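You operate a simulated robot arm through the tools that you are given. There is no shell and no other tool. Be economical: measure what you need, move in short steps, check, and stop when the job is done.

You run a simulated robot arm. Do the job below in one go: nothing can be reset, and whatever is moved stays where it is left.

## Task
Clamp the blue ball unit, brush it clean, seat it in the empty cup.
Fine: purple holder and lever; brush back; lever freed before the unit comes out; blue latch locked last; the other units stay.
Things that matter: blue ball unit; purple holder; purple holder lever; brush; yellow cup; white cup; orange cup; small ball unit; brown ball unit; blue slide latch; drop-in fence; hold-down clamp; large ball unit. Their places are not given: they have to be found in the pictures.

The check looks at the end state, three seconds after you hand in, the way a careful person would. Anything else that was tipped, shoved, dropped, spilled or broken makes it a failure.

## Robot
A 6-joint arm with a two-finger parallel gripper, fixed in place. Base frame: the origin is at the foot of the arm, x ahead of it, y to its left, z up. Lengths are in mm, angles in degrees, forces in N, time in s.
Its first joint turns from -66.0 to 66.0 degrees. Payload 1.57 kg.
The tool frame sits at the grasp point between the pads (the TCP): z along the fingers, y along the line on which they close. The tips reach 30 mm beyond it. Largest opening 80 mm; finger width 17, thickness 12; the body of the gripper, 40 by 82 mm, starts 80 mm behind the TCP.
Orientation is told as [roll, pitch, yaw] about the base's x, y, z axes, in that order, counted from this pose: with the fingers straight down and closing along the base's y, the tool's x points along the base's -x, its y along +y and its z along -z.

## Interface
- The arm moves only by the tool jog_arm. Its argument "moves" is a list of rows, each a list of 7 numbers: the shift along the tool's x, y, z in units of 50 mm (1.0 is 50 mm), then the turn, a rotation vector about the tool's x, y, z in units of 8 degrees (1.0 is 8 degrees), then the closure in counts, from 0 (fully open) to 255 (shut). In form: [[dx, dy, dz, ax, ay, az, gripper], ...]. A call has 1 to 20 rows; each row shifts and turns the commanded pose from where the row before left it, along the tool's axes as they then stand. A call with a number of a shift or a turn outside -1 to 1 is refused whole. Each row takes 0.2 s and may step no farther than 50 mm and 8.6 degrees from the row before; otherwise, or with a gripper value out of range, the whole call is refused. Where a pose cannot be reached the arm comes as near as it can. A force on the tool above 50 N (or 10 N above the force at the start of the call, whichever is more), or a blocked arm, ends the call early, and 0.2 s more pass. Each finger travels about 153 mm/s and halts on what it meets, pressing with about 27 N; the grip force reading is that of the motor and also rises with nothing between the fingers. The clock runs only during rows and for 0.2 s after the last one: add rows that do not move to give the fingers time. It gives the time, the measured TCP pose, the force on the tool (base axes), the opening and the grip force at its end, in the units of the frame above (readings bear some noise).
- Cameras (640 x 400 px; columns grow to the right, rows downward): "scene" is fixed at [60.7, -324.5, 424]; the picture's right is [0.74, -0.67, 0.00], its down [-0.41, -0.45, -0.79] and it looks along [0.53, 0.59, -0.61] (base axes); focal length 214 px, centre (320, 200). "wrist" rides on the gripper at [-32, 0, -78] in the tool frame; the picture's right is [0.00, -1.00, 0.00], its down [0.97, 0.00, -0.24] and it looks along [0.24, 0.00, 0.97] (tool axes); focal length 218 px, centre (320, 200).
- grab_frame(camera): a new picture of that camera. The clock stands still meanwhile.
- measure_at(camera, pixels): for up to 12 pixels [column, row] of the newest picture of that camera ("zoom" is the newest enlarged one), the place [x, y, z] in the base frame of the surface seen there, good to about 3 mm, but the place of the scene camera against the robot may be out by one fixed shift of up to 18 mm in any direction. The clock stands still meanwhile.
- enlarge(camera, box): a new picture of the part [left, top, right, bottom] of that camera's present view, enlarged. The clock stands still meanwhile.
- close_job(): hands the job in; it is judged then, once.

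Work in short steps. Measure before you move; look again where a grasp or a placing could have gone wrong, and mend it. You have 80 turns and 34 pictures in all, those below and enlarged ones among them. Open the gripper and draw the arm clear of the work before you hand the job in, unless the task says otherwise; then end with one line.

The tools are called after ">>>" as name(argument=value, ...) on one line, values as JSON. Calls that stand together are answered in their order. jog_arm: Moves the arm, as the interface text tells. Its arguments: {"type":"object","properties":{"moves":{"type":"array","items":{"type":"array","items":{"type":"number"}}}},"required":["moves"]} The other tools are called the same way: grab_frame (camera) takes a picture; measure_at (camera, pixels) gives the place of the surface under pixels of a picture; enlarge (camera, box) takes an enlarged picture of a part of a camera's view; close_job () hands the job in.

At the start:

```text
clock: 0.0
eef_pos: [206.3, -101.3, 263.2]
orientation: [0.0, -0.2, 0.0]
ft_force: [0.9, 0.0, 1.2]
grip_width: 80.1
gripper_force: 0.1
```

scene: 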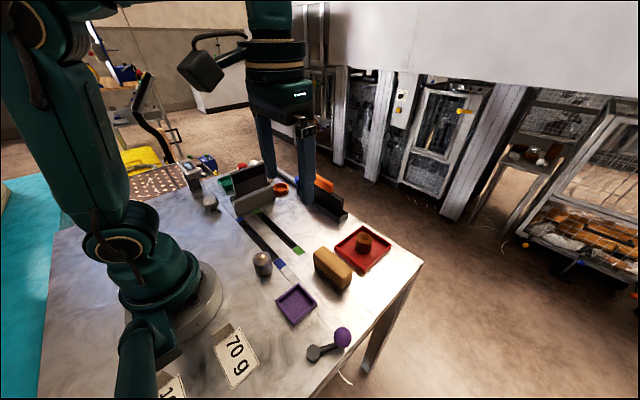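
wrist: 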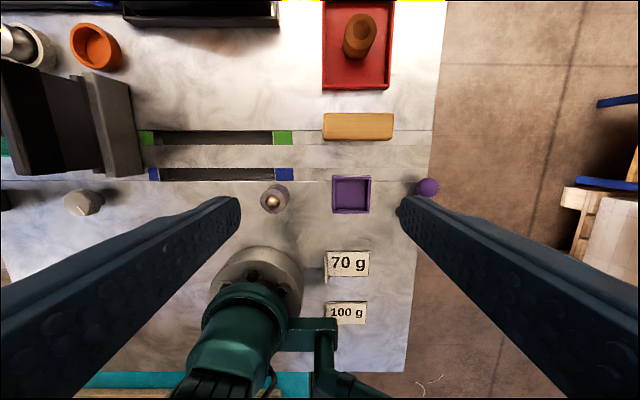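

The scene shows a bench with a purple tray (295,303), purple-knob lever (330,343), tan brush (333,268) and dark fence structures (250,195). I enlarge parts to identify the details.

>>> enlarge(camera="scene", box=[170, 130, 350, 250])

>>> enlarge(camera="scene", box=[220, 220, 400, 370])

>>> enlarge(camera="wrist", box=[0, 0, 300, 220])

```text
3.33 times, centred on (260, 190) of scene
```

zoom: 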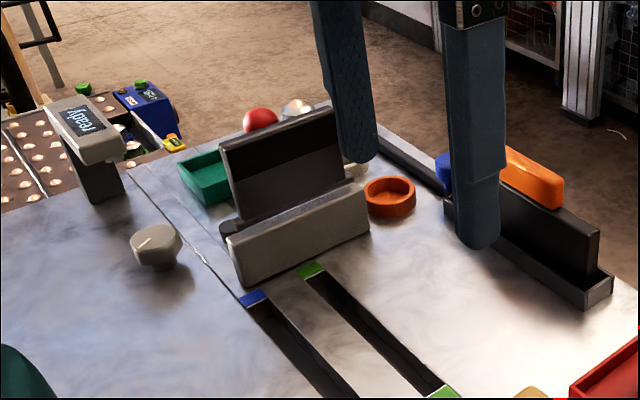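

```text
2.67 times, centred on (310, 295) of scene
```

zoom: 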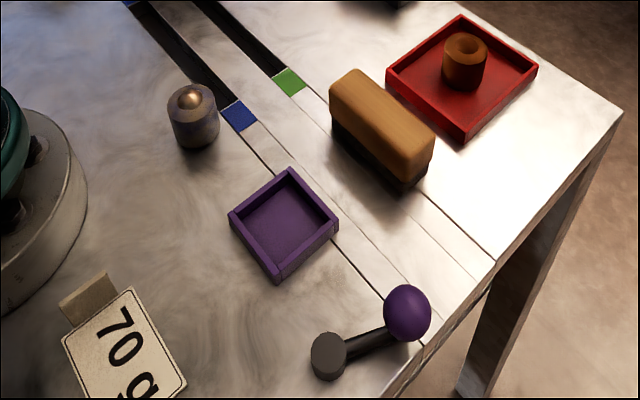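

```text
1.82 times, centred on (150, 110) of wrist
```

zoom: 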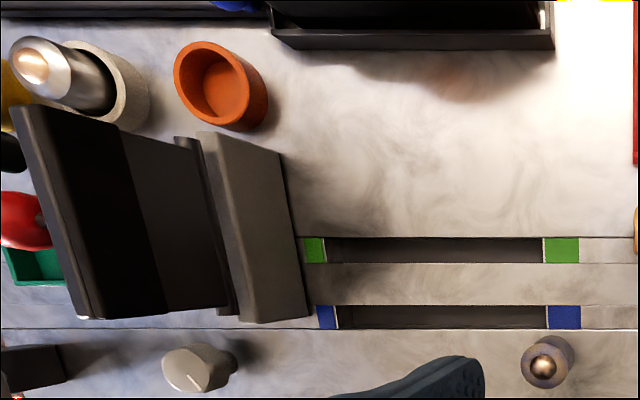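

I measure key points in the current wrist and scene pictures to place everything.

>>> measure_at(camera="wrist", pixels=[[272, 199], [351, 195], [428, 187], [405, 205], [357, 127], [360, 35], [145, 138], [284, 138], [284, 174], [153, 174], [95, 45], [82, 202]])

>>> measure_at(camera="scene", pixels=[[262, 257], [295, 305], [342, 337], [314, 354], [333, 262], [364, 242], [281, 188], [242, 213], [280, 266], [262, 200], [248, 178], [335, 205]])

>>> measure_at(camera="zoom", pixels=[[30, 60], [120, 80], [215, 85], [240, 240], [160, 230], [60, 220], [20, 215], [40, 260], [30, 370], [195, 370], [300, 30], [545, 365]])

```text
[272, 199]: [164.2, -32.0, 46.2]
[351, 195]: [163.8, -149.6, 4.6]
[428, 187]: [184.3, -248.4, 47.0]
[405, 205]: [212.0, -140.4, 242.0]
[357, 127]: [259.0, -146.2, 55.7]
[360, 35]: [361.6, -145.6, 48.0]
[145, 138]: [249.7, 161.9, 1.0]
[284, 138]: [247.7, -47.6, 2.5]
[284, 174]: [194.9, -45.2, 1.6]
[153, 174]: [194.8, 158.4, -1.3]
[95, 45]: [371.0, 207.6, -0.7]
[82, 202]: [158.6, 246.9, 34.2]
```

```text
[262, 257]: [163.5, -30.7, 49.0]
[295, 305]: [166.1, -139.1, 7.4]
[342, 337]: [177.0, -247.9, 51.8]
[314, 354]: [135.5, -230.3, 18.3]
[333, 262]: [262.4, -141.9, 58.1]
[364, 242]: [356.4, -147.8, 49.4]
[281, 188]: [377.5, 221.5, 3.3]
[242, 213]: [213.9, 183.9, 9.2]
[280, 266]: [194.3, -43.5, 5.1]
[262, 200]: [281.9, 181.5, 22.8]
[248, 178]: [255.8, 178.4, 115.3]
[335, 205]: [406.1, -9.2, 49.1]
```

```text
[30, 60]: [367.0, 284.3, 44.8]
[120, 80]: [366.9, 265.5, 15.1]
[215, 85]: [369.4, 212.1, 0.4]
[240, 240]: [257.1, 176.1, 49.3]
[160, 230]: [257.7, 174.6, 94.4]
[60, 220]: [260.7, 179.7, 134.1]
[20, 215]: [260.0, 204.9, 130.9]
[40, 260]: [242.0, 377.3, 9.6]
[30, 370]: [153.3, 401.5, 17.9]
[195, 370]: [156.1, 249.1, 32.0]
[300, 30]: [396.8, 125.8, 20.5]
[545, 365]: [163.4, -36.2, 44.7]
```

Bench top is about z=0. The fence near (260,175) hides things behind it, so I move the arm to the left at height and look.

>>> jog_arm(moves=[[0, 1, 0, 0, 0, 0, 0], [0, 1, 0, 0, 0, 0, 0], [0, 1, 0, 0, 0, 0, 0], [0, 1, 0, 0, 0, 0, 0], [0, 1, 0, 0, 0, 0, 0], [0, 1, 0, 0, 0, 0, 0], [-0.5, 0.5, 0, 0, 0, 0, 0]])

>>> grab_frame(camera="wrist")

>>> grab_frame(camera="scene")

```text
clock: 1.6
eef_pos: [229.8, 225.5, 259.5]
orientation: [-0.1, 0.1, 0.1]
ft_force: [-0.4, -0.3, 0.6]
grip_width: 80.2
gripper_force: 0.0
```

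```text
28 pictures are left
```

wrist: 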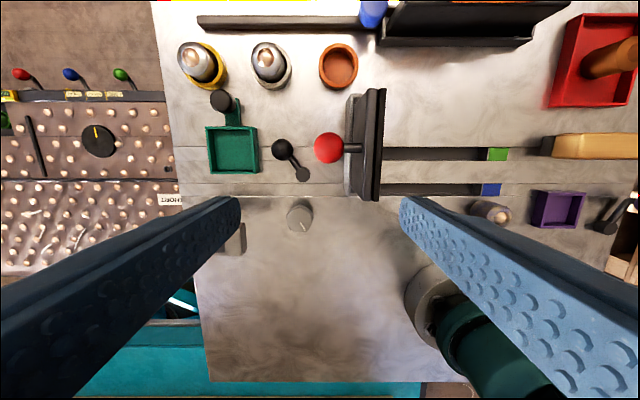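

```text
27 pictures are left
```

scene: 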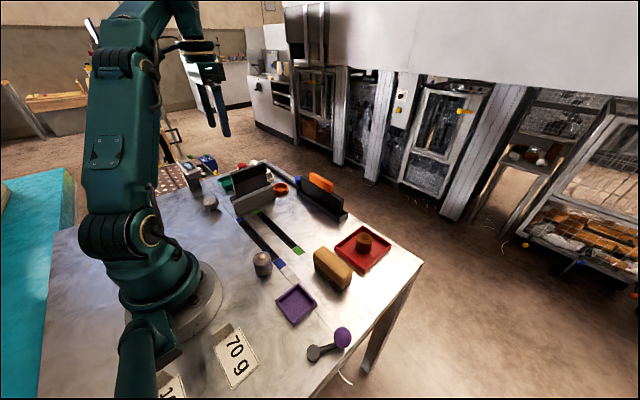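

Now the yellow and white cups are filled, the orange cup (338,67) is empty. I enlarge to understand the fence, blue item at (372,12) and the red knob.

>>> enlarge(camera="wrist", box=[160, 0, 420, 200])

>>> enlarge(camera="scene", box=[200, 150, 360, 250])

```text
2.00 times, centred on (290, 100) of wrist
```

zoom: 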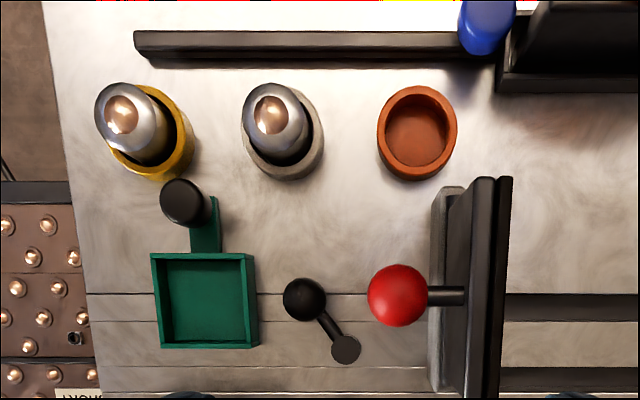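

```text
4.00 times, centred on (280, 200) of scene
```

zoom: 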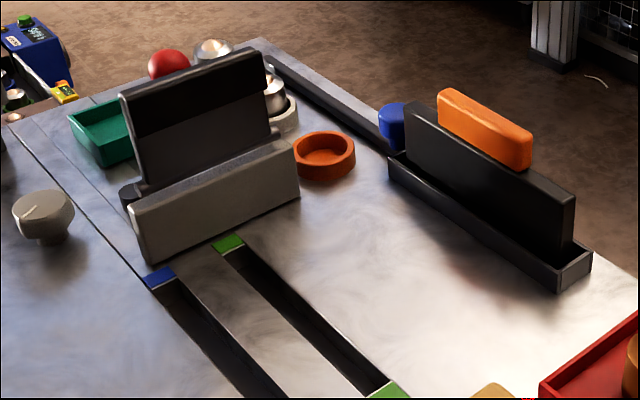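

I go to a spot over the slots and the back rail for a closer picture of the slots, the blue knob and the rail.

>>> jog_arm(moves=[[-0.5, -0.8, 0, 0, 0, 0, 0], [-0.5, -0.8, 0, 0, 0, 0, 0], [-0.5, -0.7, 0.4, 0, 0, 0, 0], [0, 0, 0.4, 0, 0, 0, 0]])

>>> grab_frame(camera="wrist")

```text
clock: 2.6
eef_pos: [304.3, 108.5, 223.9]
orientation: [0.0, -0.3, 0.1]
ft_force: [0.0, 0.1, 0.4]
grip_width: 79.8
gripper_force: 0.0
```

```text
24 pictures are left
```

wrist: 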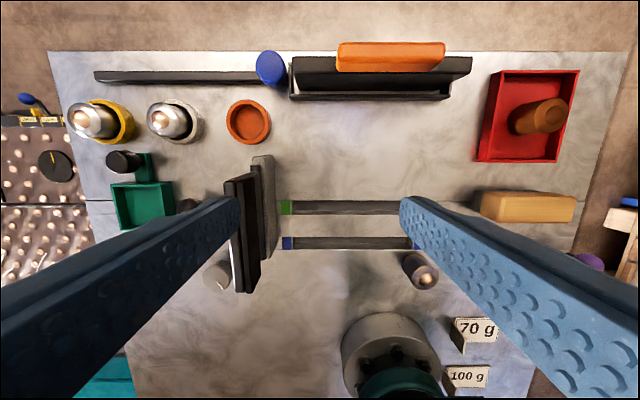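

The blue knob (270,68) stands at the right end of the rail (95–285,76). I enlarge it, and measure.

>>> enlarge(camera="wrist", box=[60, 40, 300, 190])

>>> measure_at(camera="wrist", pixels=[[270, 68], [97, 76], [180, 76], [290, 93], [468, 66], [390, 50], [249, 120], [245, 108], [290, 65], [425, 278], [525, 205], [540, 120]])

```text
2.67 times, centred on (180, 115) of wrist
```

zoom: 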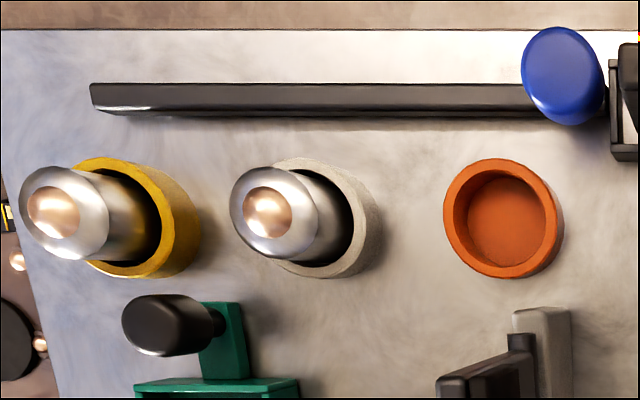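

```text
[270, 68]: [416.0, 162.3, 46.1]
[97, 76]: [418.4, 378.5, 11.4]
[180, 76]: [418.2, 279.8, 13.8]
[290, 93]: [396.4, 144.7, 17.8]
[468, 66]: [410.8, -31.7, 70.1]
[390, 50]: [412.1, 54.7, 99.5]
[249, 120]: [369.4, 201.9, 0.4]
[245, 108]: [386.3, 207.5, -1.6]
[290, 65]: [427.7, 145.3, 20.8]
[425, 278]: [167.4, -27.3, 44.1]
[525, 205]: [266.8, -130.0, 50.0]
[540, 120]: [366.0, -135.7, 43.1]
```

The blue latch sits at the fence end of its rail (y≈160, rail runs to y≈380). Next I look closely at the purple holder, lever and blue unit.

>>> jog_arm(moves=[[0.4, -0.9, 0, 0, 0, 0, 0], [0.4, -0.9, 0, 0, 0, 0, 0], [0.4, -0.9, 0, 0, 0, 0, 0], [0.4, -0.9, 0, 0, 0, 0, 0], [0.4, -0.9, 0, 0, 0, 0, 0], [0.1, -0.9, 0.6, 0, 0, 0, 0], [0, 0, 0.6, 0, 0, 0, 0], [0, 0, 0, 0, 0, 0, 0]])

>>> grab_frame(camera="wrist")

```text
refused: row 6 steps farther than a row can; nothing moved
```

```text
22 pictures are left
```

wrist: 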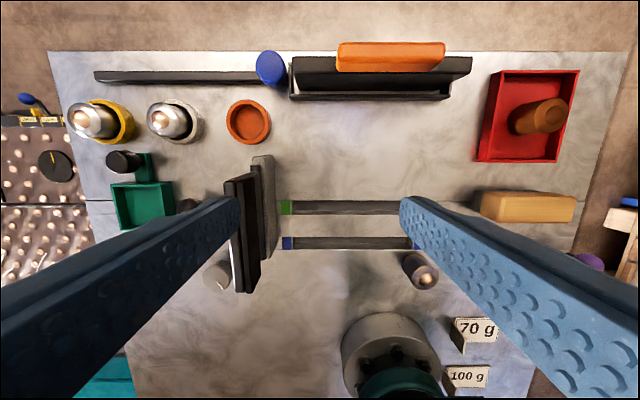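

One row was too long; I resend with shorter rows.

>>> jog_arm(moves=[[0.4, -0.9, 0, 0, 0, 0, 0], [0.4, -0.9, 0, 0, 0, 0, 0], [0.4, -0.9, 0, 0, 0, 0, 0], [0.4, -0.9, 0, 0, 0, 0, 0], [0.4, -0.9, 0, 0, 0, 0, 0], [0.1, -0.9, 0, 0, 0, 0, 0], [0, 0, 0.6, 0, 0, 0, 0], [0, 0, 0.6, 0, 0, 0, 0]])

```text
clock: 4.4
eef_pos: [199.8, -161.6, 163.8]
orientation: [0.0, -0.1, 0.1]
ft_force: [0.2, -0.2, -0.2]
grip_width: 80.1
gripper_force: 0.0
```

Looking down at the purple area now.

>>> grab_frame(camera="wrist")

>>> enlarge(camera="wrist", box=[240, 100, 480, 250])

```text
21 pictures are left
```

wrist: 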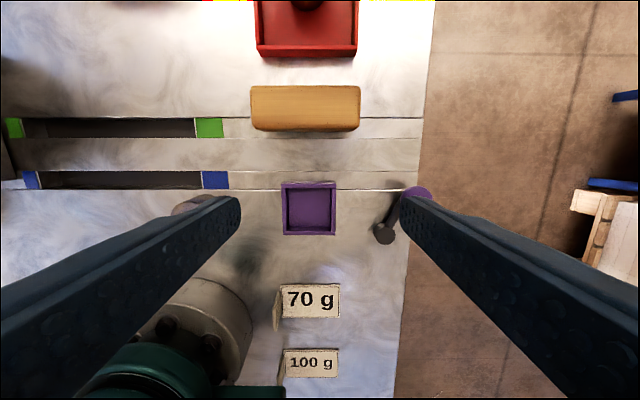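

```text
2.67 times, centred on (360, 175) of wrist
```

zoom: 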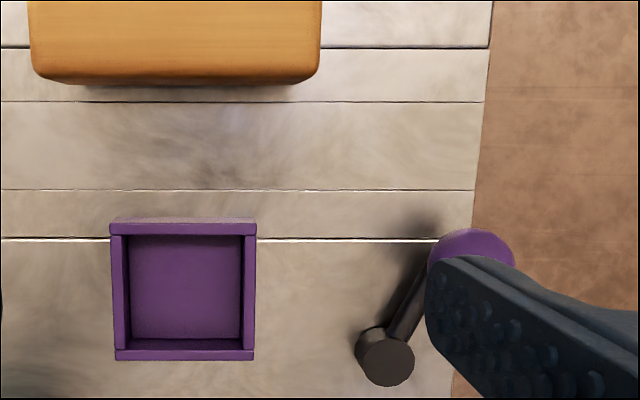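

I measure the lever pivot, arm, ball and the holder's walls.

>>> measure_at(camera="zoom", pixels=[[388, 364], [405, 310], [450, 242], [500, 245], [183, 228], [118, 290], [250, 290], [183, 355], [183, 290], [175, 40], [40, 75], [310, 75]])

>>> measure_at(camera="scene", pixels=[[313, 351], [343, 337], [325, 348], [261, 255], [262, 268], [295, 286], [279, 302], [316, 302], [298, 323], [290, 240], [360, 248], [371, 261]])

```text
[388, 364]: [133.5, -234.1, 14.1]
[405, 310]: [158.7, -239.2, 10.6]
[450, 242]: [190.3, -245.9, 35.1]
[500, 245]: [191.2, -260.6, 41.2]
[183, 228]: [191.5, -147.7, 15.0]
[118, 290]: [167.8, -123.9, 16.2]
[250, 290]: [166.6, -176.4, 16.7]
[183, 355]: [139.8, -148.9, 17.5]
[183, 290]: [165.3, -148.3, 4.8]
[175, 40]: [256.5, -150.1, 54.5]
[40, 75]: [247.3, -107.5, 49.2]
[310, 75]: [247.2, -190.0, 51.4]
```

```text
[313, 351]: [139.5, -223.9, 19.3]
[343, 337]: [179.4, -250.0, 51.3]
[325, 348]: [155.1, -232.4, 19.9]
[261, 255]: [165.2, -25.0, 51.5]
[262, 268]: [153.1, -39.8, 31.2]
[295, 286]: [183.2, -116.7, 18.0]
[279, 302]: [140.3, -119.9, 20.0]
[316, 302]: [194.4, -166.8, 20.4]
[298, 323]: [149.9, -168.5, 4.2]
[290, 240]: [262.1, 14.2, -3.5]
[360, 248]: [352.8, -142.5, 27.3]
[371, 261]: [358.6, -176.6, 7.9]
```

Holder centre is about (166,-150), wall tops z≈16; lever pivots at (133,-232). I move above the blue unit for a precise look.

>>> jog_arm(moves=[[0.2, 0.9, 0, 0, 0, 0, 0], [0.2, 0.9, 0, 0, 0, 0, 0], [0.3, 0.8, 0, 0, 0, 0, 0], [0, 0, 0.5, 0, 0, 0, 0]])

>>> grab_frame(camera="wrist")

```text
clock: 5.4
eef_pos: [167.3, -31.7, 139.3]
orientation: [0.0, -0.1, 0.0]
ft_force: [-0.1, 0.5, 0.7]
grip_width: 79.7
gripper_force: 0.0
```

```text
19 pictures are left
```

wrist: 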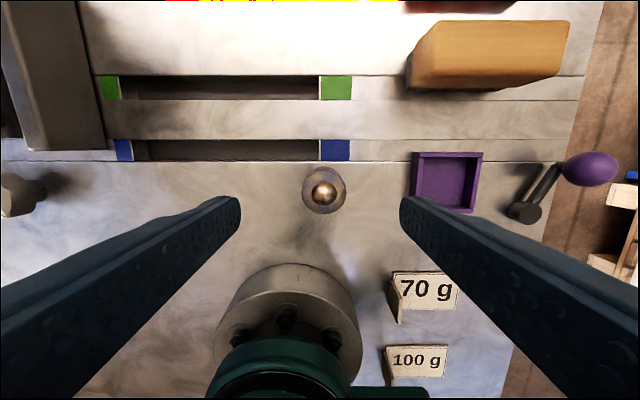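

I measure the unit's ball and rim, as well as the lever from here.

>>> measure_at(camera="wrist", pixels=[[324, 193], [305, 190], [343, 190], [324, 172], [324, 210], [310, 205], [525, 211], [545, 182], [590, 168], [445, 180], [414, 180], [478, 180]])

```text
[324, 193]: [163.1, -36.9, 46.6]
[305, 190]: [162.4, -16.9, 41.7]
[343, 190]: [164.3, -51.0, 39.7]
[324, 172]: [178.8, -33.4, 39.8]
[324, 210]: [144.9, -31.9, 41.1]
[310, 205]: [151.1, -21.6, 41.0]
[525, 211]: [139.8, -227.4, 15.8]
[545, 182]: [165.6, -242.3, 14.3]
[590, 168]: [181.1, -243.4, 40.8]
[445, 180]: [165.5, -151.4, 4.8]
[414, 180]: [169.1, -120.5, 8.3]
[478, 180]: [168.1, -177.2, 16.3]
```

Unit is Ø≈35 centred near (162.5,-34), housing top z≈40. I descend so the tips stay above z≈17 (to clear the holder walls later) and grip.

>>> jog_arm(moves=[[0.09, -0.04, 0.5, 0, 0, 0, 0], [0, 0, 0.6, 0, 0, 0, 0], [0, 0, 0.5, 0, 0, 0, 0], [0, 0, 0.24, 0, 0, 0, 0], [0, 0, 0, 0, 0, 0, 0], [0, 0, 0, 0, 0, 0, 255], [0, 0, 0, 0, 0, 0, 255], [0, 0, 0, 0, 0, 0, 255]])

```text
clock: 7.2
eef_pos: [161.1, -32.8, 46.5]
orientation: [0.0, -0.2, -0.1]
ft_force: [-0.9, 0.3, 0.2]
grip_width: 37.1
gripper_force: 26.7
```

Gripped at 37 mm. Lift, carry to above the holder and check with a picture.

>>> jog_arm(moves=[[0, 0, -0.6, 0, 0, 0, 255], [-0.08, -0.4, -0.3, 0, 0, 0, 255], [0, -0.7, 0, 0, 0, 0, 255], [0, -0.8, 0, 0, 0, 0, 255], [0, -0.44, 0, 0, 0, 0, 255], [0, 0, 0, 0, 0, 0, 255]])

>>> grab_frame(camera="wrist")

```text
clock: 8.6
eef_pos: [163.4, -151.7, 90.3]
orientation: [0.0, -0.1, 0.1]
ft_force: [-0.2, -0.4, -2.0]
grip_width: 36.8
gripper_force: 27.4
```

```text
18 pictures are left
```

wrist: 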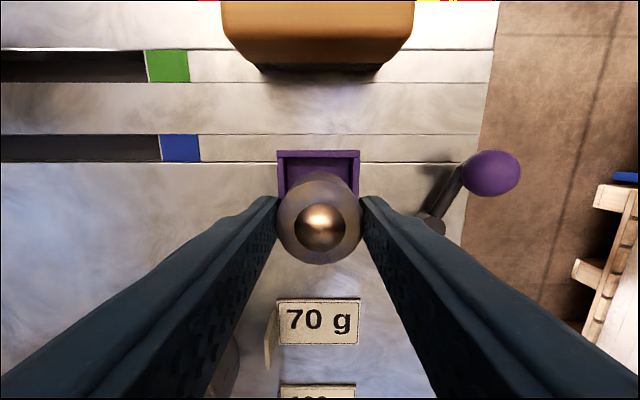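

Y lines up (holder 278–360, unit centre 320). I check x by measuring the holder's back wall and the unit.

>>> measure_at(camera="wrist", pixels=[[319, 154], [281, 170], [357, 170], [320, 225], [320, 176], [320, 262], [285, 220], [357, 220], [319, 165]])

```text
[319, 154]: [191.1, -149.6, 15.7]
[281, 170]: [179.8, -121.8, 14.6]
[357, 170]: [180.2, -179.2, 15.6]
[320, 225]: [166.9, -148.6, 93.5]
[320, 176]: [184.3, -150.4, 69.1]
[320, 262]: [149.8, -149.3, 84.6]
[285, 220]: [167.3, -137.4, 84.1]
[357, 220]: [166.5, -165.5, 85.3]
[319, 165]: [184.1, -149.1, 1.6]
```

Unit centred at (167,-150) over holder centre (166,-150). Lower to just seat, then release.

>>> jog_arm(moves=[[0, 0, 0.4, 0, 0, 0, 255], [0, 0, 0.3, 0, 0, 0, 255], [0, 0, 0.06, 0, 0, 0, 255], [0, 0, 0.03, 0, 0, 0, 255], [0, 0, 0, 0, 0, 0, 255]])

```text
clock: 9.8
eef_pos: [166.0, -151.4, 51.9]
orientation: [0.0, -0.2, 0.0]
ft_force: [0.8, 1.2, -1.3]
grip_width: 36.9
gripper_force: 27.4
```

Still no contact; one more small step, then open.

>>> jog_arm(moves=[[0, 0, 0.03, 0, 0, 0, 255], [0, 0, 0.02, 0, 0, 0, 255], [0, 0, 0, 0, 0, 0, 255]])

```text
clock: 10.6
eef_pos: [166.3, -150.8, 47.4]
orientation: [-0.1, -0.1, 0.1]
ft_force: [-2.1, 2.2, 6.6]
grip_width: 37.0
gripper_force: 27.5
```

Contact (6.6 N). Open and rise.

>>> jog_arm(moves=[[0, 0, 0, 0, 0, 0, 100], [0, 0, 0, 0, 0, 0, 0], [0, 0, -0.3, 0, 0, 0, 0], [0, 0, -0.7, 0, 0, 0, 0], [0, 0, -0.9, 0, 0, 0, 0]])

>>> grab_frame(camera="wrist")

```text
clock: 11.8
eef_pos: [163.1, -150.5, 145.7]
orientation: [0.0, -0.1, 0.1]
ft_force: [-0.6, -0.3, 0.2]
grip_width: 80.0
gripper_force: 0.0
```

```text
17 pictures are left
```

wrist: 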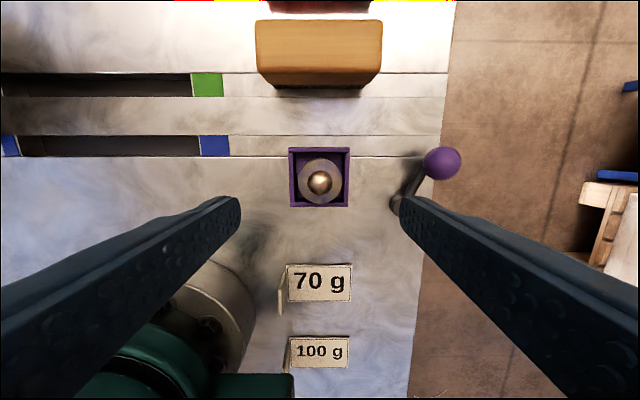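

Unit is seated in the holder (320,180). Now I measure the purple ball (441,163) for gripping.

>>> measure_at(camera="wrist", pixels=[[441, 163], [426, 163], [458, 163], [441, 150], [441, 178], [416, 175], [408, 187], [321, 182], [305, 178], [337, 178], [395, 203]])

>>> measure_at(camera="scene", pixels=[[343, 330], [336, 338], [350, 337], [343, 346], [330, 345], [320, 350], [308, 353], [317, 353]])

```text
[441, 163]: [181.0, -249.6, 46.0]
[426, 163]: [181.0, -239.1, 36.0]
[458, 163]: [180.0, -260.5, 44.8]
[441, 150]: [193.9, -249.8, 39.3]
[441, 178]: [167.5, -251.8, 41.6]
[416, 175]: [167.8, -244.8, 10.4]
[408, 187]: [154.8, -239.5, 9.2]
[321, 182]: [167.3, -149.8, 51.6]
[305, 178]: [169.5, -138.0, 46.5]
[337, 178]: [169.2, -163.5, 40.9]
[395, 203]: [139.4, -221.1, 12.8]
```

```text
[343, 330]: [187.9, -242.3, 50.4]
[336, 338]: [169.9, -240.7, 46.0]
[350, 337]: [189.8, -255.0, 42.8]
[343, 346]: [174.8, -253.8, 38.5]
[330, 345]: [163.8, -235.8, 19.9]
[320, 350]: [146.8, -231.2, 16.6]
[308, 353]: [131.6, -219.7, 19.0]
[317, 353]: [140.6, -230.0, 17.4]
```

Ball centre ≈ (180,-250,34), pivot ≈ (136,-229). I move above the ball, descend and grip it lightly between the pads.

>>> jog_arm(moves=[[-0.17, -0.9, 0, 0, 0, 0, 0], [-0.17, -0.9, 0, 0, 0, 0, 0], [0, -0.2, 0.5, 0, 0, 0, 0], [0, 0, 0.7, 0, 0, 0, 0], [0, 0, 0.5, 0, 0, 0, 0], [0, 0, 0.26, 0, 0, 0, 0], [0, 0, 0, 0, 0, 0, 0]])

```text
clock: 13.4
eef_pos: [183.2, -249.1, 45.7]
orientation: [0.1, -0.1, 0.1]
ft_force: [0.6, -0.3, 0.0]
grip_width: 80.0
gripper_force: 0.1
```

In position around the ball; close on it.

>>> jog_arm(moves=[[0.03, 0, 0, 0, 0, 0, 120], [0, 0, 0, 0, 0, 0, 200], [0, 0, 0, 0, 0, 0, 255], [0, 0, 0, 0, 0, 0, 255]])

```text
clock: 14.4
eef_pos: [182.3, -251.2, 45.5]
orientation: [-0.2, -0.3, 0.0]
ft_force: [12.0, -9.5, -3.3]
grip_width: 29.4
gripper_force: 39.4
```

Ball held. Swing it about the pivot toward the holder in 8° steps, three rows first.

>>> jog_arm(moves=[[-0.052, 0.132, 0, 0, 0, -1, 255], [-0.052, 0.132, 0, 0, 0, -1, 255], [-0.052, 0.132, 0, 0, 0, -1, 255], [0, 0, 0, 0, 0, 0, 255]])

```text
clock: 15.4
eef_pos: [185.7, -229.8, 45.5]
orientation: [0.2, 0.2, 24.2]
ft_force: [-22.2, -4.3, 19.9]
grip_width: 29.3
gripper_force: 39.2
```

The lever swings with it; some radial pull (-22 N in x), so I ease inward a little while continuing.

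>>> jog_arm(moves=[[0.0, 0.13, 0, 0, 0, -1, 255], [-0.035, 0.132, 0, 0, 0, -1, 255], [-0.035, 0.132, 0, 0, 0, -1, 255], [0, 0, 0, 0, 0, 0, 255]])

```text
clock: 16.4
eef_pos: [181.3, -212.8, 45.7]
orientation: [-0.8, -0.1, 48.2]
ft_force: [13.9, -27.6, -30.5]
grip_width: 29.2
gripper_force: 38.7
```

Lever now at about +24°, some resistance (-27 N in y). One more small step to see whether it is the stop.

>>> jog_arm(moves=[[0.0, 0.12, 0, 0, 0, -1, 255], [0, 0, 0, 0, 0, 0, 255]])

>>> enlarge(camera="scene", box=[220, 220, 400, 370])

```text
clock: 16.8
eef_pos: [180.6, -212.5, 47.5]
orientation: [-2.0, 0.1, 55.0]
ft_force: [1.9, -1.1, -4.7]
grip_width: 29.5
gripper_force: 39.1
stopped in row 2: the force on the tool passed its limit (the readings are from after the stop); the commanded pose is now the measured one
```

```text
2.67 times, centred on (310, 295) of scene
```

zoom: 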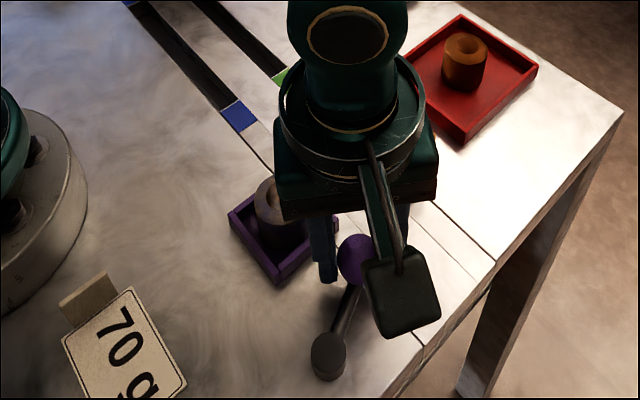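

It stops at about +24°, symmetric with the start of -25°: looks like the end stop. Open, rise and look.

>>> jog_arm(moves=[[0, 0, 0, 0, 0, 0, 150], [0, 0, 0, 0, 0, 0, 60], [0, 0, -0.5, 0, 0, 0, 60], [0, 0, -1, 0, 0, 0, 0], [0, 0, -0.6, 0, 0, 1, 0], [0, 0, 0, 0, 0, 1, 0], [0, 0, 0, 0, 0, 1, 0], [0, 0, 0, 0, 0, 1, 0], [0, 0, 0, 0, 0, 1, 0], [0, 0, 0, 0, 0, 1, 0], [0, 0, 0, 0, 0, 0.88, 0]])

>>> grab_frame(camera="wrist")

```text
clock: 19.2
eef_pos: [176.4, -210.2, 152.2]
orientation: [-1.2, -1.6, 0.0]
ft_force: [-0.8, -0.4, -0.7]
grip_width: 79.9
gripper_force: 0.1
```

```text
15 pictures are left
```

wrist: 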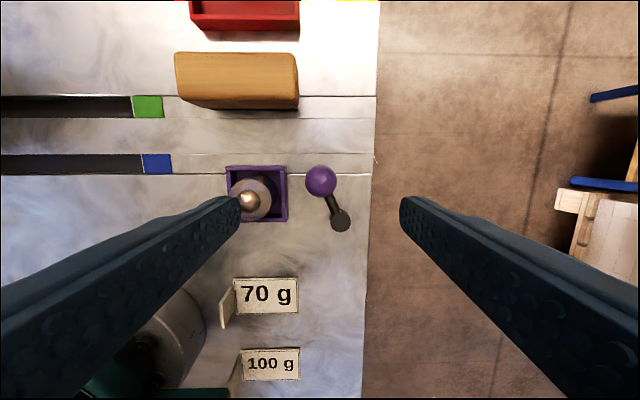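

Lever now points toward the holder's back (320,180 from pivot 341,220); unit seated. Next the brush: I measure its edges.

>>> measure_at(camera="wrist", pixels=[[178, 70], [296, 70], [236, 56], [236, 93], [236, 103], [236, 108], [183, 80], [290, 80], [249, 198], [320, 180], [341, 222]])

>>> measure_at(camera="scene", pixels=[[314, 256], [333, 250], [350, 270], [322, 274], [334, 283], [340, 290], [333, 262]])

```text
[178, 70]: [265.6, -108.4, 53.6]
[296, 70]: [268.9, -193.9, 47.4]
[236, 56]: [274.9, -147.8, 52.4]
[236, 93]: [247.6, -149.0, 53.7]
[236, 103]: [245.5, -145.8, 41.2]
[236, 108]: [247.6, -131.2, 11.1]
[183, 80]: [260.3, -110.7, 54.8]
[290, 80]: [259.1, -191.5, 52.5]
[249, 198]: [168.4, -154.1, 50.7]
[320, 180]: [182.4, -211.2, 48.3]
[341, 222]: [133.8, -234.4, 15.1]
```

```text
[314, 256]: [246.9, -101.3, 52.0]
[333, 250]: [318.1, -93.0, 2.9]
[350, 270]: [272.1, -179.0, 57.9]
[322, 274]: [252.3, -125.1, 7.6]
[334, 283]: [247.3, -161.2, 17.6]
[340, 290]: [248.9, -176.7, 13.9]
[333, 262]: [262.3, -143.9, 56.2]
```

Brush centre (261.5,-150), x 245–278, top z≈55. Move above it and turn the gripper 90° so it closes across x.

>>> jog_arm(moves=[[-0.6, 0.4, 0, -0.15, 0.2, 0, 0], [-0.6, 0.4, 0, 0, 0, 0, 0], [-0.5, 0.4, 0, 0, 0, 0, 0], [0, 0, 0, 0, 0, -1, 0], [0, 0, 0, 0, 0, -1, 0], [0, 0, 0, 0, 0, -1, 0], [0, 0, 0, 0, 0, -1, 0], [0, 0, 0, 0, 0, -1, 0], [0, 0, 0, 0, 0, -1, 0], [0, 0, 0, 0, 0, -1, 0], [0, 0, 0, 0, 0, -1, 0], [0, 0, 0, 0, 0, -1, 0], [0, 0, 0, 0, 0, -1, 0], [0, 0, 0, 0, 0, -1, 0], [0, 0, 0, 0, 0, -0.25, 0], [0, 0, 0, 0, 0, 0, 0]])

```text
clock: 22.6
eef_pos: [262.1, -150.3, 153.5]
orientation: [0.0, 0.0, 90.1]
ft_force: [-0.3, -0.4, -0.8]
grip_width: 79.9
gripper_force: 0.0
```

Aligned over the brush. Partly close (≈60 mm) to stay clear of the tray and descend to TCP z≈52, then grip.

>>> jog_arm(moves=[[0, 0, 0.6, 0, 0, 0, 64], [0, 0, 0.6, 0, 0, 0, 64], [0, 0, 0.5, 0, 0, 0, 64], [0, 0, 0.32, 0, 0, 0, 64], [0, 0, 0, 0, 0, 0, 64], [0, 0, 0, 0, 0, 0, 255], [0, 0, 0, 0, 0, 0, 255], [0, 0, 0, 0, 0, 0, 255]])

```text
clock: 24.4
eef_pos: [261.6, -149.0, 52.0]
orientation: [0.1, 0.0, 90.1]
ft_force: [0.4, 0.4, 0.3]
grip_width: 33.1
gripper_force: 27.1
```

Brush held (33 mm). Lift and carry above the unit (brush bottom well above it), then lower toward contact.

>>> jog_arm(moves=[[0, 0, -0.5, 0, 0, 0, 255], [0, 0, -0.8, 0, 0, 0, 255], [0, 0, -0.3, 0, 0, 0, 255], [0, 0.6, 0, 0, 0, 0, 255], [-0.08, 0.6, 0, 0, 0, 0, 255], [0, 0.6, 0, 0, 0, 0, 255], [0, 0.07, 0, 0, 0, 0, 255], [0, 0, 0.4, 0, 0, 0, 255], [0, 0, 0, 0, 0, 0, 255]])

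```text
clock: 26.4
eef_pos: [169.4, -147.4, 112.8]
orientation: [0.0, 0.0, 90.0]
ft_force: [-0.5, 1.7, -1.1]
grip_width: 33.2
gripper_force: 27.0
```

Now the brush bottom is ≈10 mm above the ball. Lower in small steps, watching force.

>>> jog_arm(moves=[[0, 0, 0.12, 0, 0, 0, 255], [0, 0, 0.06, 0, 0, 0, 255], [0, 0, 0.04, 0, 0, 0, 255], [0, 0, 0, 0, 0, 0, 255]])

```text
clock: 27.6
eef_pos: [169.0, -146.9, 101.2]
orientation: [-0.2, -0.1, 90.0]
ft_force: [-1.3, 4.8, 15.4]
grip_width: 33.5
gripper_force: 27.4
stopped in row 4: the force on the tool passed its limit (the readings are from after the stop); the commanded pose is now the measured one
```

Contact at 15 N. Stroke back and forth across the unit in both directions.

>>> jog_arm(moves=[[0, 0.2, 0, 0, 0, 0, 255], [0, 0.1, 0, 0, 0, 0, 255], [0, -0.3, 0, 0, 0, 0, 255], [0, -0.3, 0, 0, 0, 0, 255], [0, 0.3, 0, 0, 0, 0, 255], [0, 0.3, 0, 0, 0, 0, 255], [0, -0.3, 0, 0, 0, 0, 255], [0, -0.3, 0, 0, 0, 0, 255], [0, 0.3, 0, 0, 0, 0, 255], [0, 0, 0, 0, 0, 0, 255]])

```text
clock: 29.1
eef_pos: [160.2, -148.1, 103.0]
orientation: [0.3, 0.4, 90.2]
ft_force: [-0.8, -0.3, 7.4]
grip_width: 33.1
gripper_force: 26.8
stopped in row 7: the force on the tool passed its limit (the readings are from after the stop); the commanded pose is now the measured one
```

A force peak stopped it; I continue with gentler strokes along the brush's length (+y side, away from the lever ball).

>>> jog_arm(moves=[[0, -0.12, 0, 0, 0, 0, 255], [-0.2, 0, 0.01, 0, 0, 0, 255], [-0.3, 0, 0, 0, 0, 0, 255], [0.25, 0, 0, 0, 0, 0, 255], [0.25, 0, 0, 0, 0, 0, 255], [-0.25, 0, 0, 0, 0, 0, 255], [-0.25, 0, 0, 0, 0, 0, 255], [0.25, 0, 0, 0, 0, 0, 255], [0.25, 0, 0, 0, 0, 0, 255], [-0.25, 0, 0, 0, 0, 0, 255], [-0.25, 0, 0, 0, 0, 0, 255], [0.25, 0, 0, 0, 0, 0, 255], [0.25, 0, 0, 0, 0, 0, 255]])

>>> enlarge(camera="scene", box=[220, 220, 400, 370])

```text
clock: 31.9
eef_pos: [167.6, -148.0, 101.7]
orientation: [0.2, 0.3, 90.2]
ft_force: [0.0, 0.2, -0.4]
grip_width: 33.3
gripper_force: 27.0
```

```text
2.67 times, centred on (310, 295) of scene
```

zoom: 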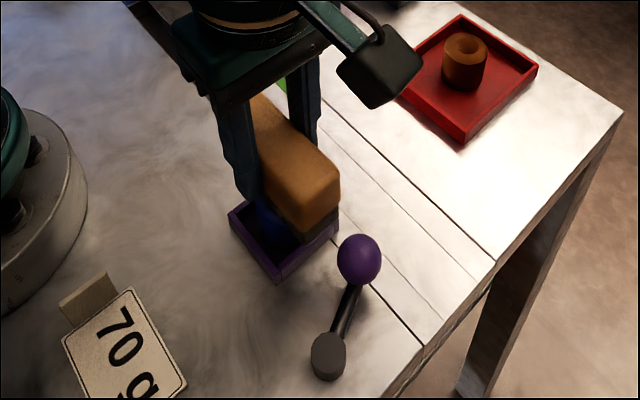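

The housing now looks blue: the brushing works. I make further strokes slightly lower, then lift to look.

>>> jog_arm(moves=[[-0.2, 0, 0.02, 0, 0, 0, 255], [-0.3, 0, 0, 0, 0, 0, 255], [0.25, 0, 0, 0, 0, 0, 255], [0.25, 0, 0, 0, 0, 0, 255], [-0.25, 0, 0, 0, 0, 0, 255], [-0.25, 0, 0, 0, 0, 0, 255], [0.25, 0, 0, 0, 0, 0, 255], [0.25, 0, 0, 0, 0, 0, 255], [-0.25, 0.1, 0, 0, 0, 0, 255], [-0.25, -0.2, 0, 0, 0, 0, 255], [0.25, 0.2, 0, 0, 0, 0, 255], [0.25, -0.1, 0, 0, 0, 0, 255], [0, 0, -0.6, 0, 0, 0, 255], [0, -0.8, -0.3, 0, 0, 0, 255], [0, -0.8, 0, 0, 0, 0, 255]])

>>> enlarge(camera="scene", box=[220, 220, 400, 370])

```text
clock: 35.1
eef_pos: [248.0, -144.2, 145.5]
orientation: [0.4, 0.3, 90.2]
ft_force: [0.0, 0.0, -0.6]
grip_width: 33.8
gripper_force: 26.9
```

```text
2.67 times, centred on (310, 295) of scene
```

zoom: 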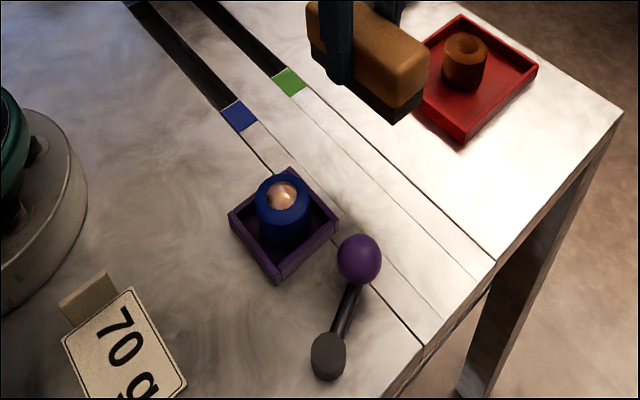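

The unit is clean blue and still seated. Return the brush to its original spot and lower it.

>>> jog_arm(moves=[[0.1, -0.27, 0, 0, 0, 0, 255], [0, 0, 0.6, 0, 0, 0, 255], [0, 0, 0.6, 0, 0, 0, 255], [0, 0, 0.5, 0, 0, 0, 255], [0, 0, 0.08, 0, 0, 0, 255], [0, 0, 0, 0, 0, 0, 255]])

```text
clock: 36.5
eef_pos: [261.1, -152.1, 55.6]
orientation: [0.3, 0.3, 90.2]
ft_force: [0.3, 0.3, -1.2]
grip_width: 33.5
gripper_force: 26.5
```

Slightly more down until contact, nudging y by +2 mm.

>>> jog_arm(moves=[[-0.04, 0, 0.03, 0, 0, 0, 255], [0, 0, 0.03, 0, 0, 0, 255], [0, 0, 0, 0, 0, 0, 255]])

```text
clock: 37.4
eef_pos: [259.0, -152.5, 53.8]
orientation: [0.2, 0.4, 90.2]
ft_force: [-0.5, -0.8, -1.1]
grip_width: 33.3
gripper_force: 27.4
```

No contact yet; a bit more down.

>>> jog_arm(moves=[[-0.03, -0.03, 0.03, 0, 0, 0, 255], [0, 0, 0.02, 0, 0, 0, 255], [0, 0, 0, 0, 0, 0, 255]])

```text
clock: 38.1
eef_pos: [260.2, -149.7, 50.2]
orientation: [0.1, 0.3, 90.1]
ft_force: [0.1, -0.6, -0.3]
grip_width: 33.8
gripper_force: 26.7
```

Nearly supported (z-force relaxed to -0.3). One more millimetre, then release and rise.

>>> jog_arm(moves=[[0, 0, 0.02, 0, 0, 0, 255], [0, 0, 0, 0, 0, 0, 255], [0, 0, 0, 0, 0, 0, 120], [0, 0, 0, 0, 0, 0, 64], [0, 0, -0.5, 0, 0, 0, 64], [0, 0, -0.8, 0, 0, 0, 64], [0, 0, -0.7, 0, 0, 0, 0]])

>>> enlarge(camera="scene", box=[220, 220, 400, 370])

```text
clock: 39.8
eef_pos: [261.0, -150.1, 149.4]
orientation: [0.2, 0.3, 90.1]
ft_force: [-0.9, 0.5, -0.1]
grip_width: 79.9
gripper_force: 0.0
```

```text
2.67 times, centred on (310, 295) of scene
```

zoom: 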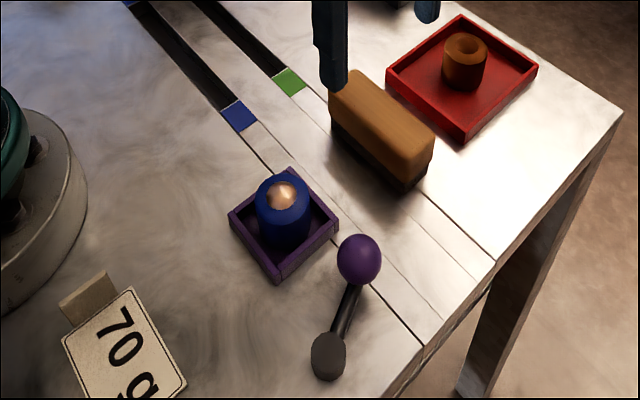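

Brush is back where it was. Now to free the lever: move over its ball (181,-212), turn to yaw≈50°.

>>> jog_arm(moves=[[0.4, 0.5, 0, 0, 0, 0, 96], [0.4, 0.5, 0, 0, 0, 1, 96], [0.52, 0.45, 0, 0, 0, 1, 96], [0, 0, 0, 0, 0, 1, 96], [0, 0, 0, 0, 0, 1, 96], [0, 0, 0, 0, 0, 1, 96], [0, 0, 0, 0, 0, 0, 96]])

```text
clock: 41.4
eef_pos: [186.6, -213.0, 151.1]
orientation: [-0.1, 0.4, 50.1]
ft_force: [0.5, 0.5, 0.3]
grip_width: 49.7
gripper_force: 0.0
```

Fine correction (-5,+1 mm), descend to z≈47 and grip the ball.

>>> jog_arm(moves=[[0.05, 0.09, 0.4, 0, 0, 0, 96], [0, 0, 0.6, 0, 0, 0, 96], [0, 0, 0.6, 0, 0, 0, 96], [0, 0, 0.48, 0, 0, 0, 96], [0, 0, 0, 0, 0, 0, 96], [0, 0, 0, 0, 0, 0, 255], [0, 0, 0, 0, 0, 0, 255]])

```text
clock: 43.0
eef_pos: [181.3, -214.7, 47.6]
orientation: [0.0, 0.3, 50.2]
ft_force: [-2.6, -4.0, -9.1]
grip_width: 29.3
gripper_force: 38.8
```

Ball held. Swing the lever back in 8° steps.

>>> jog_arm(moves=[[0.064, -0.118, 0, 0, 0, 1, 255], [0.064, -0.118, 0, 0, 0, 1, 255], [0.064, -0.118, 0, 0, 0, 1, 255], [0, 0, 0, 0, 0, 0, 255]])

```text
clock: 44.0
eef_pos: [185.6, -233.7, 47.3]
orientation: [-0.2, 0.2, 26.1]
ft_force: [8.5, -3.8, -25.2]
grip_width: 29.4
gripper_force: 38.9
```

Going well; continue to the other end.

>>> jog_arm(moves=[[0.064, -0.118, 0.02, 0, 0, 1, 255], [0.064, -0.118, 0, 0, 0, 1, 255], [0.064, -0.118, 0, 0, 0, 1, 255], [0.02, -0.06, 0, 0, 0, 0, 255], [0, 0, 0, 0, 0, 0, 255]])

```text
clock: 45.1
eef_pos: [181.3, -255.7, 47.1]
orientation: [-0.2, 0.3, 2.1]
ft_force: [1.4, 8.2, 24.1]
grip_width: 29.3
gripper_force: 39.0
```

At (181,-256), at/over the original position. Release, rise and check.

>>> jog_arm(moves=[[0, 0, 0, 0, 0, 0, 150], [0, 0, 0, 0, 0, 0, 0], [0, 0, -0.5, 0, 0, 0, 0], [0, 0, -0.8, 0, 0, 0, 0], [0, 0.5, -0.6, 0, 0, 0.26, 0], [0, 0.8, 0, 0, 0, 0, 0], [0.3, 0.8, 0, 0, 0, 0, 0]])

>>> grab_frame(camera="wrist")

```text
clock: 46.8
eef_pos: [165.6, -150.1, 141.1]
orientation: [-0.2, 0.2, 0.1]
ft_force: [0.2, -0.3, -0.2]
grip_width: 80.0
gripper_force: 0.1
```

```text
11 pictures are left
```

wrist: 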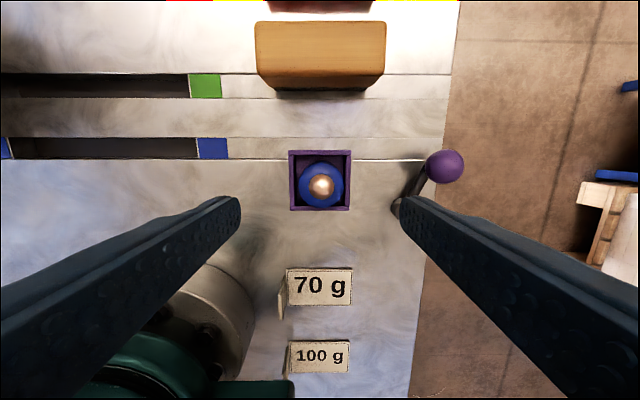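

Lever is back at its original position (443,166); unit at (321,185). I measure its centre.

>>> measure_at(camera="wrist", pixels=[[321, 185], [302, 185], [342, 185], [321, 166], [321, 205], [443, 166]])

```text
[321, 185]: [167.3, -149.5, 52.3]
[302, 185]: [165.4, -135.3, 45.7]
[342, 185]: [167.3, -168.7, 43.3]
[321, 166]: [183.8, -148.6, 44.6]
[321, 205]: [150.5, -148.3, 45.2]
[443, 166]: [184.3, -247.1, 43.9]
```

Centre ≈ (167,-150.5). Descend to TCP z≈55 (tips ~21 mm above the unit's foot, for cup-rim clearance), grip and lift.

>>> jog_arm(moves=[[-0.03, -0.01, 0.6, 0, 0, 0, 0], [0, 0, 0.6, 0, 0, 0, 0], [0, 0, 0.52, 0, 0, 0, 0], [0, 0, 0, 0, 0, 0, 0], [0, 0, 0, 0, 0, 0, 255], [0, 0, 0, 0, 0, 0, 255], [0, 0, 0, 0, 0, 0, 255]])

```text
clock: 48.4
eef_pos: [165.5, -148.6, 56.7]
orientation: [-0.3, 0.3, 0.1]
ft_force: [0.1, -0.3, -0.5]
grip_width: 36.9
gripper_force: 27.5
```

Gripped. Lift high and carry toward the orange cup at about (370,207).

>>> jog_arm(moves=[[0, 0, -0.5, 0, 0, 0, 255], [0, 0, -0.9, 0, 0, 0, 255], [0, 0, -0.9, 0, 0, 0, 255], [0, 0, -0.7, 0, 0, 0, 255], [-0.44, 0.79, 0, 0, 0, 0, 255], [-0.44, 0.79, 0, 0, 0, 0, 255], [-0.44, 0.79, 0, 0, 0, 0, 255], [-0.44, 0.79, 0, 0, 0, 0, 255], [-0.44, 0.79, 0, 0, 0, 0, 255], [-0.44, 0.79, 0, 0, 0, 0, 255], [-0.44, 0.79, 0, 0, 0, 0, 255], [-0.44, 0.79, 0, 0, 0, 0, 255], [-0.44, 0.79, 0, 0, 0, 0, 255], [0, 0, 0, 0, 0, 0, 255]])

>>> grab_frame(camera="wrist")

```text
clock: 51.4
eef_pos: [332.3, 171.9, 188.4]
orientation: [-0.4, 0.3, 0.1]
ft_force: [0.4, 0.4, -1.0]
grip_width: 36.9
gripper_force: 26.6
out of reach, approached as far as the arm can: row 12, 13
```

```text
10 pictures are left
```

wrist: 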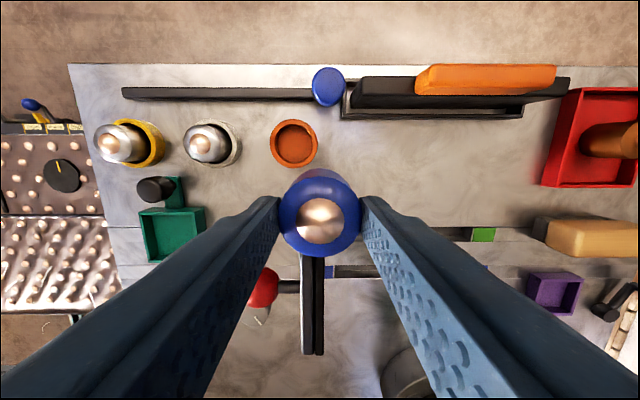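

At this height the reach ends; lower down it should be larger. I measure the orange cup (294,143) and nearby objects.

>>> measure_at(camera="wrist", pixels=[[294, 121], [294, 165], [272, 143], [316, 143], [294, 143], [326, 68], [326, 85], [345, 100], [232, 145], [312, 265], [265, 285], [320, 222]])

```text
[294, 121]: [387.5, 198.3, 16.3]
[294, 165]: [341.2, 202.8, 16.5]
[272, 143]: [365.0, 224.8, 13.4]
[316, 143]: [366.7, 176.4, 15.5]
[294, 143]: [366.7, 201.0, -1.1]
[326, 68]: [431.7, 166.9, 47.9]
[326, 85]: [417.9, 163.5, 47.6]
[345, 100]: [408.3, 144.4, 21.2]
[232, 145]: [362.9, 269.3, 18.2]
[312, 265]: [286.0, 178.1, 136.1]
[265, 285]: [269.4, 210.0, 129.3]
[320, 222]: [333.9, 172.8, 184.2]
```

Cup centre ≈ (365.5,201), rim z≈16. Fence edge is at x≤286, so I lower in front of it while the arm extends.

>>> jog_arm(moves=[[0, 0, 0.4, 0, 0, 0, 255], [0, 0, 0.4, 0, 0, 0, 255], [0, 0, 0.4, 0, 0, 0, 255], [0, 0, 0.4, 0, 0, 0, 255], [0, 0, 0, 0, 0, 0, 255]])

```text
clock: 52.5
eef_pos: [329.7, 172.4, 108.7]
orientation: [-0.3, 0.2, 0.0]
ft_force: [0.2, -1.4, -0.5]
grip_width: 36.7
gripper_force: 27.0
```

Now move out to above the cup: +34 in x, +28 in y.

>>> jog_arm(moves=[[-0.34, 0.28, 0, 0, 0, 0, 255], [-0.34, 0.28, 0, 0, 0, 0, 255], [0, 0, 0, 0, 0, 0, 255]])

>>> grab_frame(camera="wrist")

```text
clock: 53.4
eef_pos: [353.8, 192.1, 108.6]
orientation: [-0.3, 0.2, 0.1]
ft_force: [-0.5, -0.2, -2.7]
grip_width: 37.1
gripper_force: 26.9
out of reach, approached as far as the arm can: row 2
```

```text
9 pictures are left
```

wrist: 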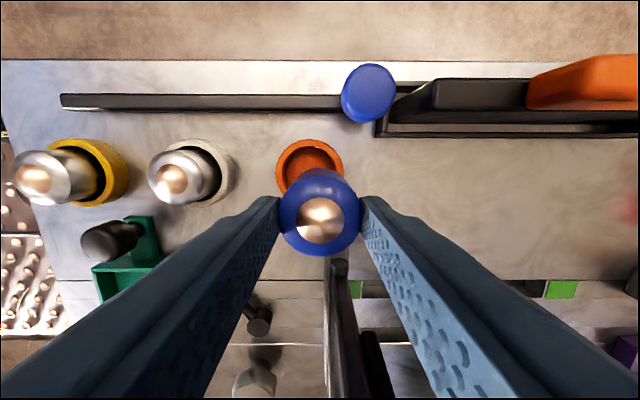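

Reach ends at radius ≈403 here while the cup is at ≈417. I tilt the tool 4° outward (tips away from base), go lower, and check pose.

>>> jog_arm(moves=[[0, 0, 0, -0.24, -0.44, 0, 255], [0, 0, 0.3, 0, 0, 0, 255], [-0.06, 0.06, 0.2, 0, 0, 0, 255], [-0.046, 0.064, 0.06, 0, 0, 0, 255], [0, 0, 0, 0, 0, 0, 255]])

>>> grab_frame(camera="wrist")

```text
clock: 54.5
eef_pos: [361.1, 199.4, 79.9]
orientation: [1.6, -3.3, 0.1]
ft_force: [0.7, 0.9, -1.7]
grip_width: 37.0
gripper_force: 27.0
```

```text
8 pictures are left
```

wrist: 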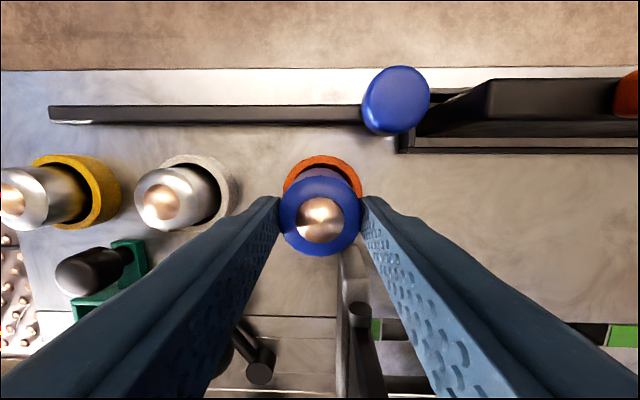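

Reached (361,199,80). I check the cup rim against the unit.

>>> measure_at(camera="wrist", pixels=[[322, 158], [322, 164], [286, 188], [359, 186], [322, 172], [285, 215], [357, 215], [320, 178], [300, 166], [344, 166]])

```text
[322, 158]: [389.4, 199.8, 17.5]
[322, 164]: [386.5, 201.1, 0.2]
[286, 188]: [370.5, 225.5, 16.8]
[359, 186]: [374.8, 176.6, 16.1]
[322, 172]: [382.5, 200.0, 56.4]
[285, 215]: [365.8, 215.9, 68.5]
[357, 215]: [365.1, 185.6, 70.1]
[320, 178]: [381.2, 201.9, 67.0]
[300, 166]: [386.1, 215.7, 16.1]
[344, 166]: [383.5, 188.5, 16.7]
```

Unit foot projects to ≈(365.5,202), cup centre (365,201): good. Lower vertically in small steps.

>>> jog_arm(moves=[[0.012, -0.02, 0.2, 0, 0, 0, 255], [0.008, -0.004, 0.12, 0, 0, 0, 255], [0, 0, 0, 0, 0, 0, 255]])

```text
clock: 55.4
eef_pos: [362.7, 198.0, 63.4]
orientation: [1.7, -3.4, 0.1]
ft_force: [0.6, -0.2, -2.3]
grip_width: 37.0
gripper_force: 27.5
```

No contact at z 63 (foot below rim). Continue down a few mm at a time.

>>> jog_arm(moves=[[0.008, 0, 0.1, 0, 0, 0, 255], [0.003, 0, 0.05, 0, 0, 0, 255], [0, 0, 0, 0, 0, 0, 255]])

```text
clock: 56.1
eef_pos: [361.5, 198.7, 56.4]
orientation: [1.6, -3.4, 0.2]
ft_force: [0.0, 0.5, -0.7]
grip_width: 36.9
gripper_force: 26.8
```

>>> jog_arm(moves=[[0.002, 0, 0.03, 0, 0, 0, 255], [0.001, 0, 0.02, 0, 0, 0, 255], [0, 0, 0, 0, 0, 0, 255]])

```text
clock: 57.0
eef_pos: [361.7, 199.3, 55.9]
orientation: [1.6, -3.3, 0.1]
ft_force: [-0.1, -0.2, -1.7]
grip_width: 37.0
gripper_force: 27.8
```

Force still only the weight; a further 2 mm down looking for the floor.

>>> jog_arm(moves=[[0.002, 0, 0.03, 0, 0, 0, 255], [0.001, 0, 0.02, 0, 0, 0, 255], [0, 0, 0, 0, 0, 0, 255]])

```text
clock: 57.8
eef_pos: [361.8, 199.4, 53.4]
orientation: [1.6, -3.4, 0.0]
ft_force: [-1.1, -0.7, 5.0]
grip_width: 37.0
gripper_force: 27.3
```

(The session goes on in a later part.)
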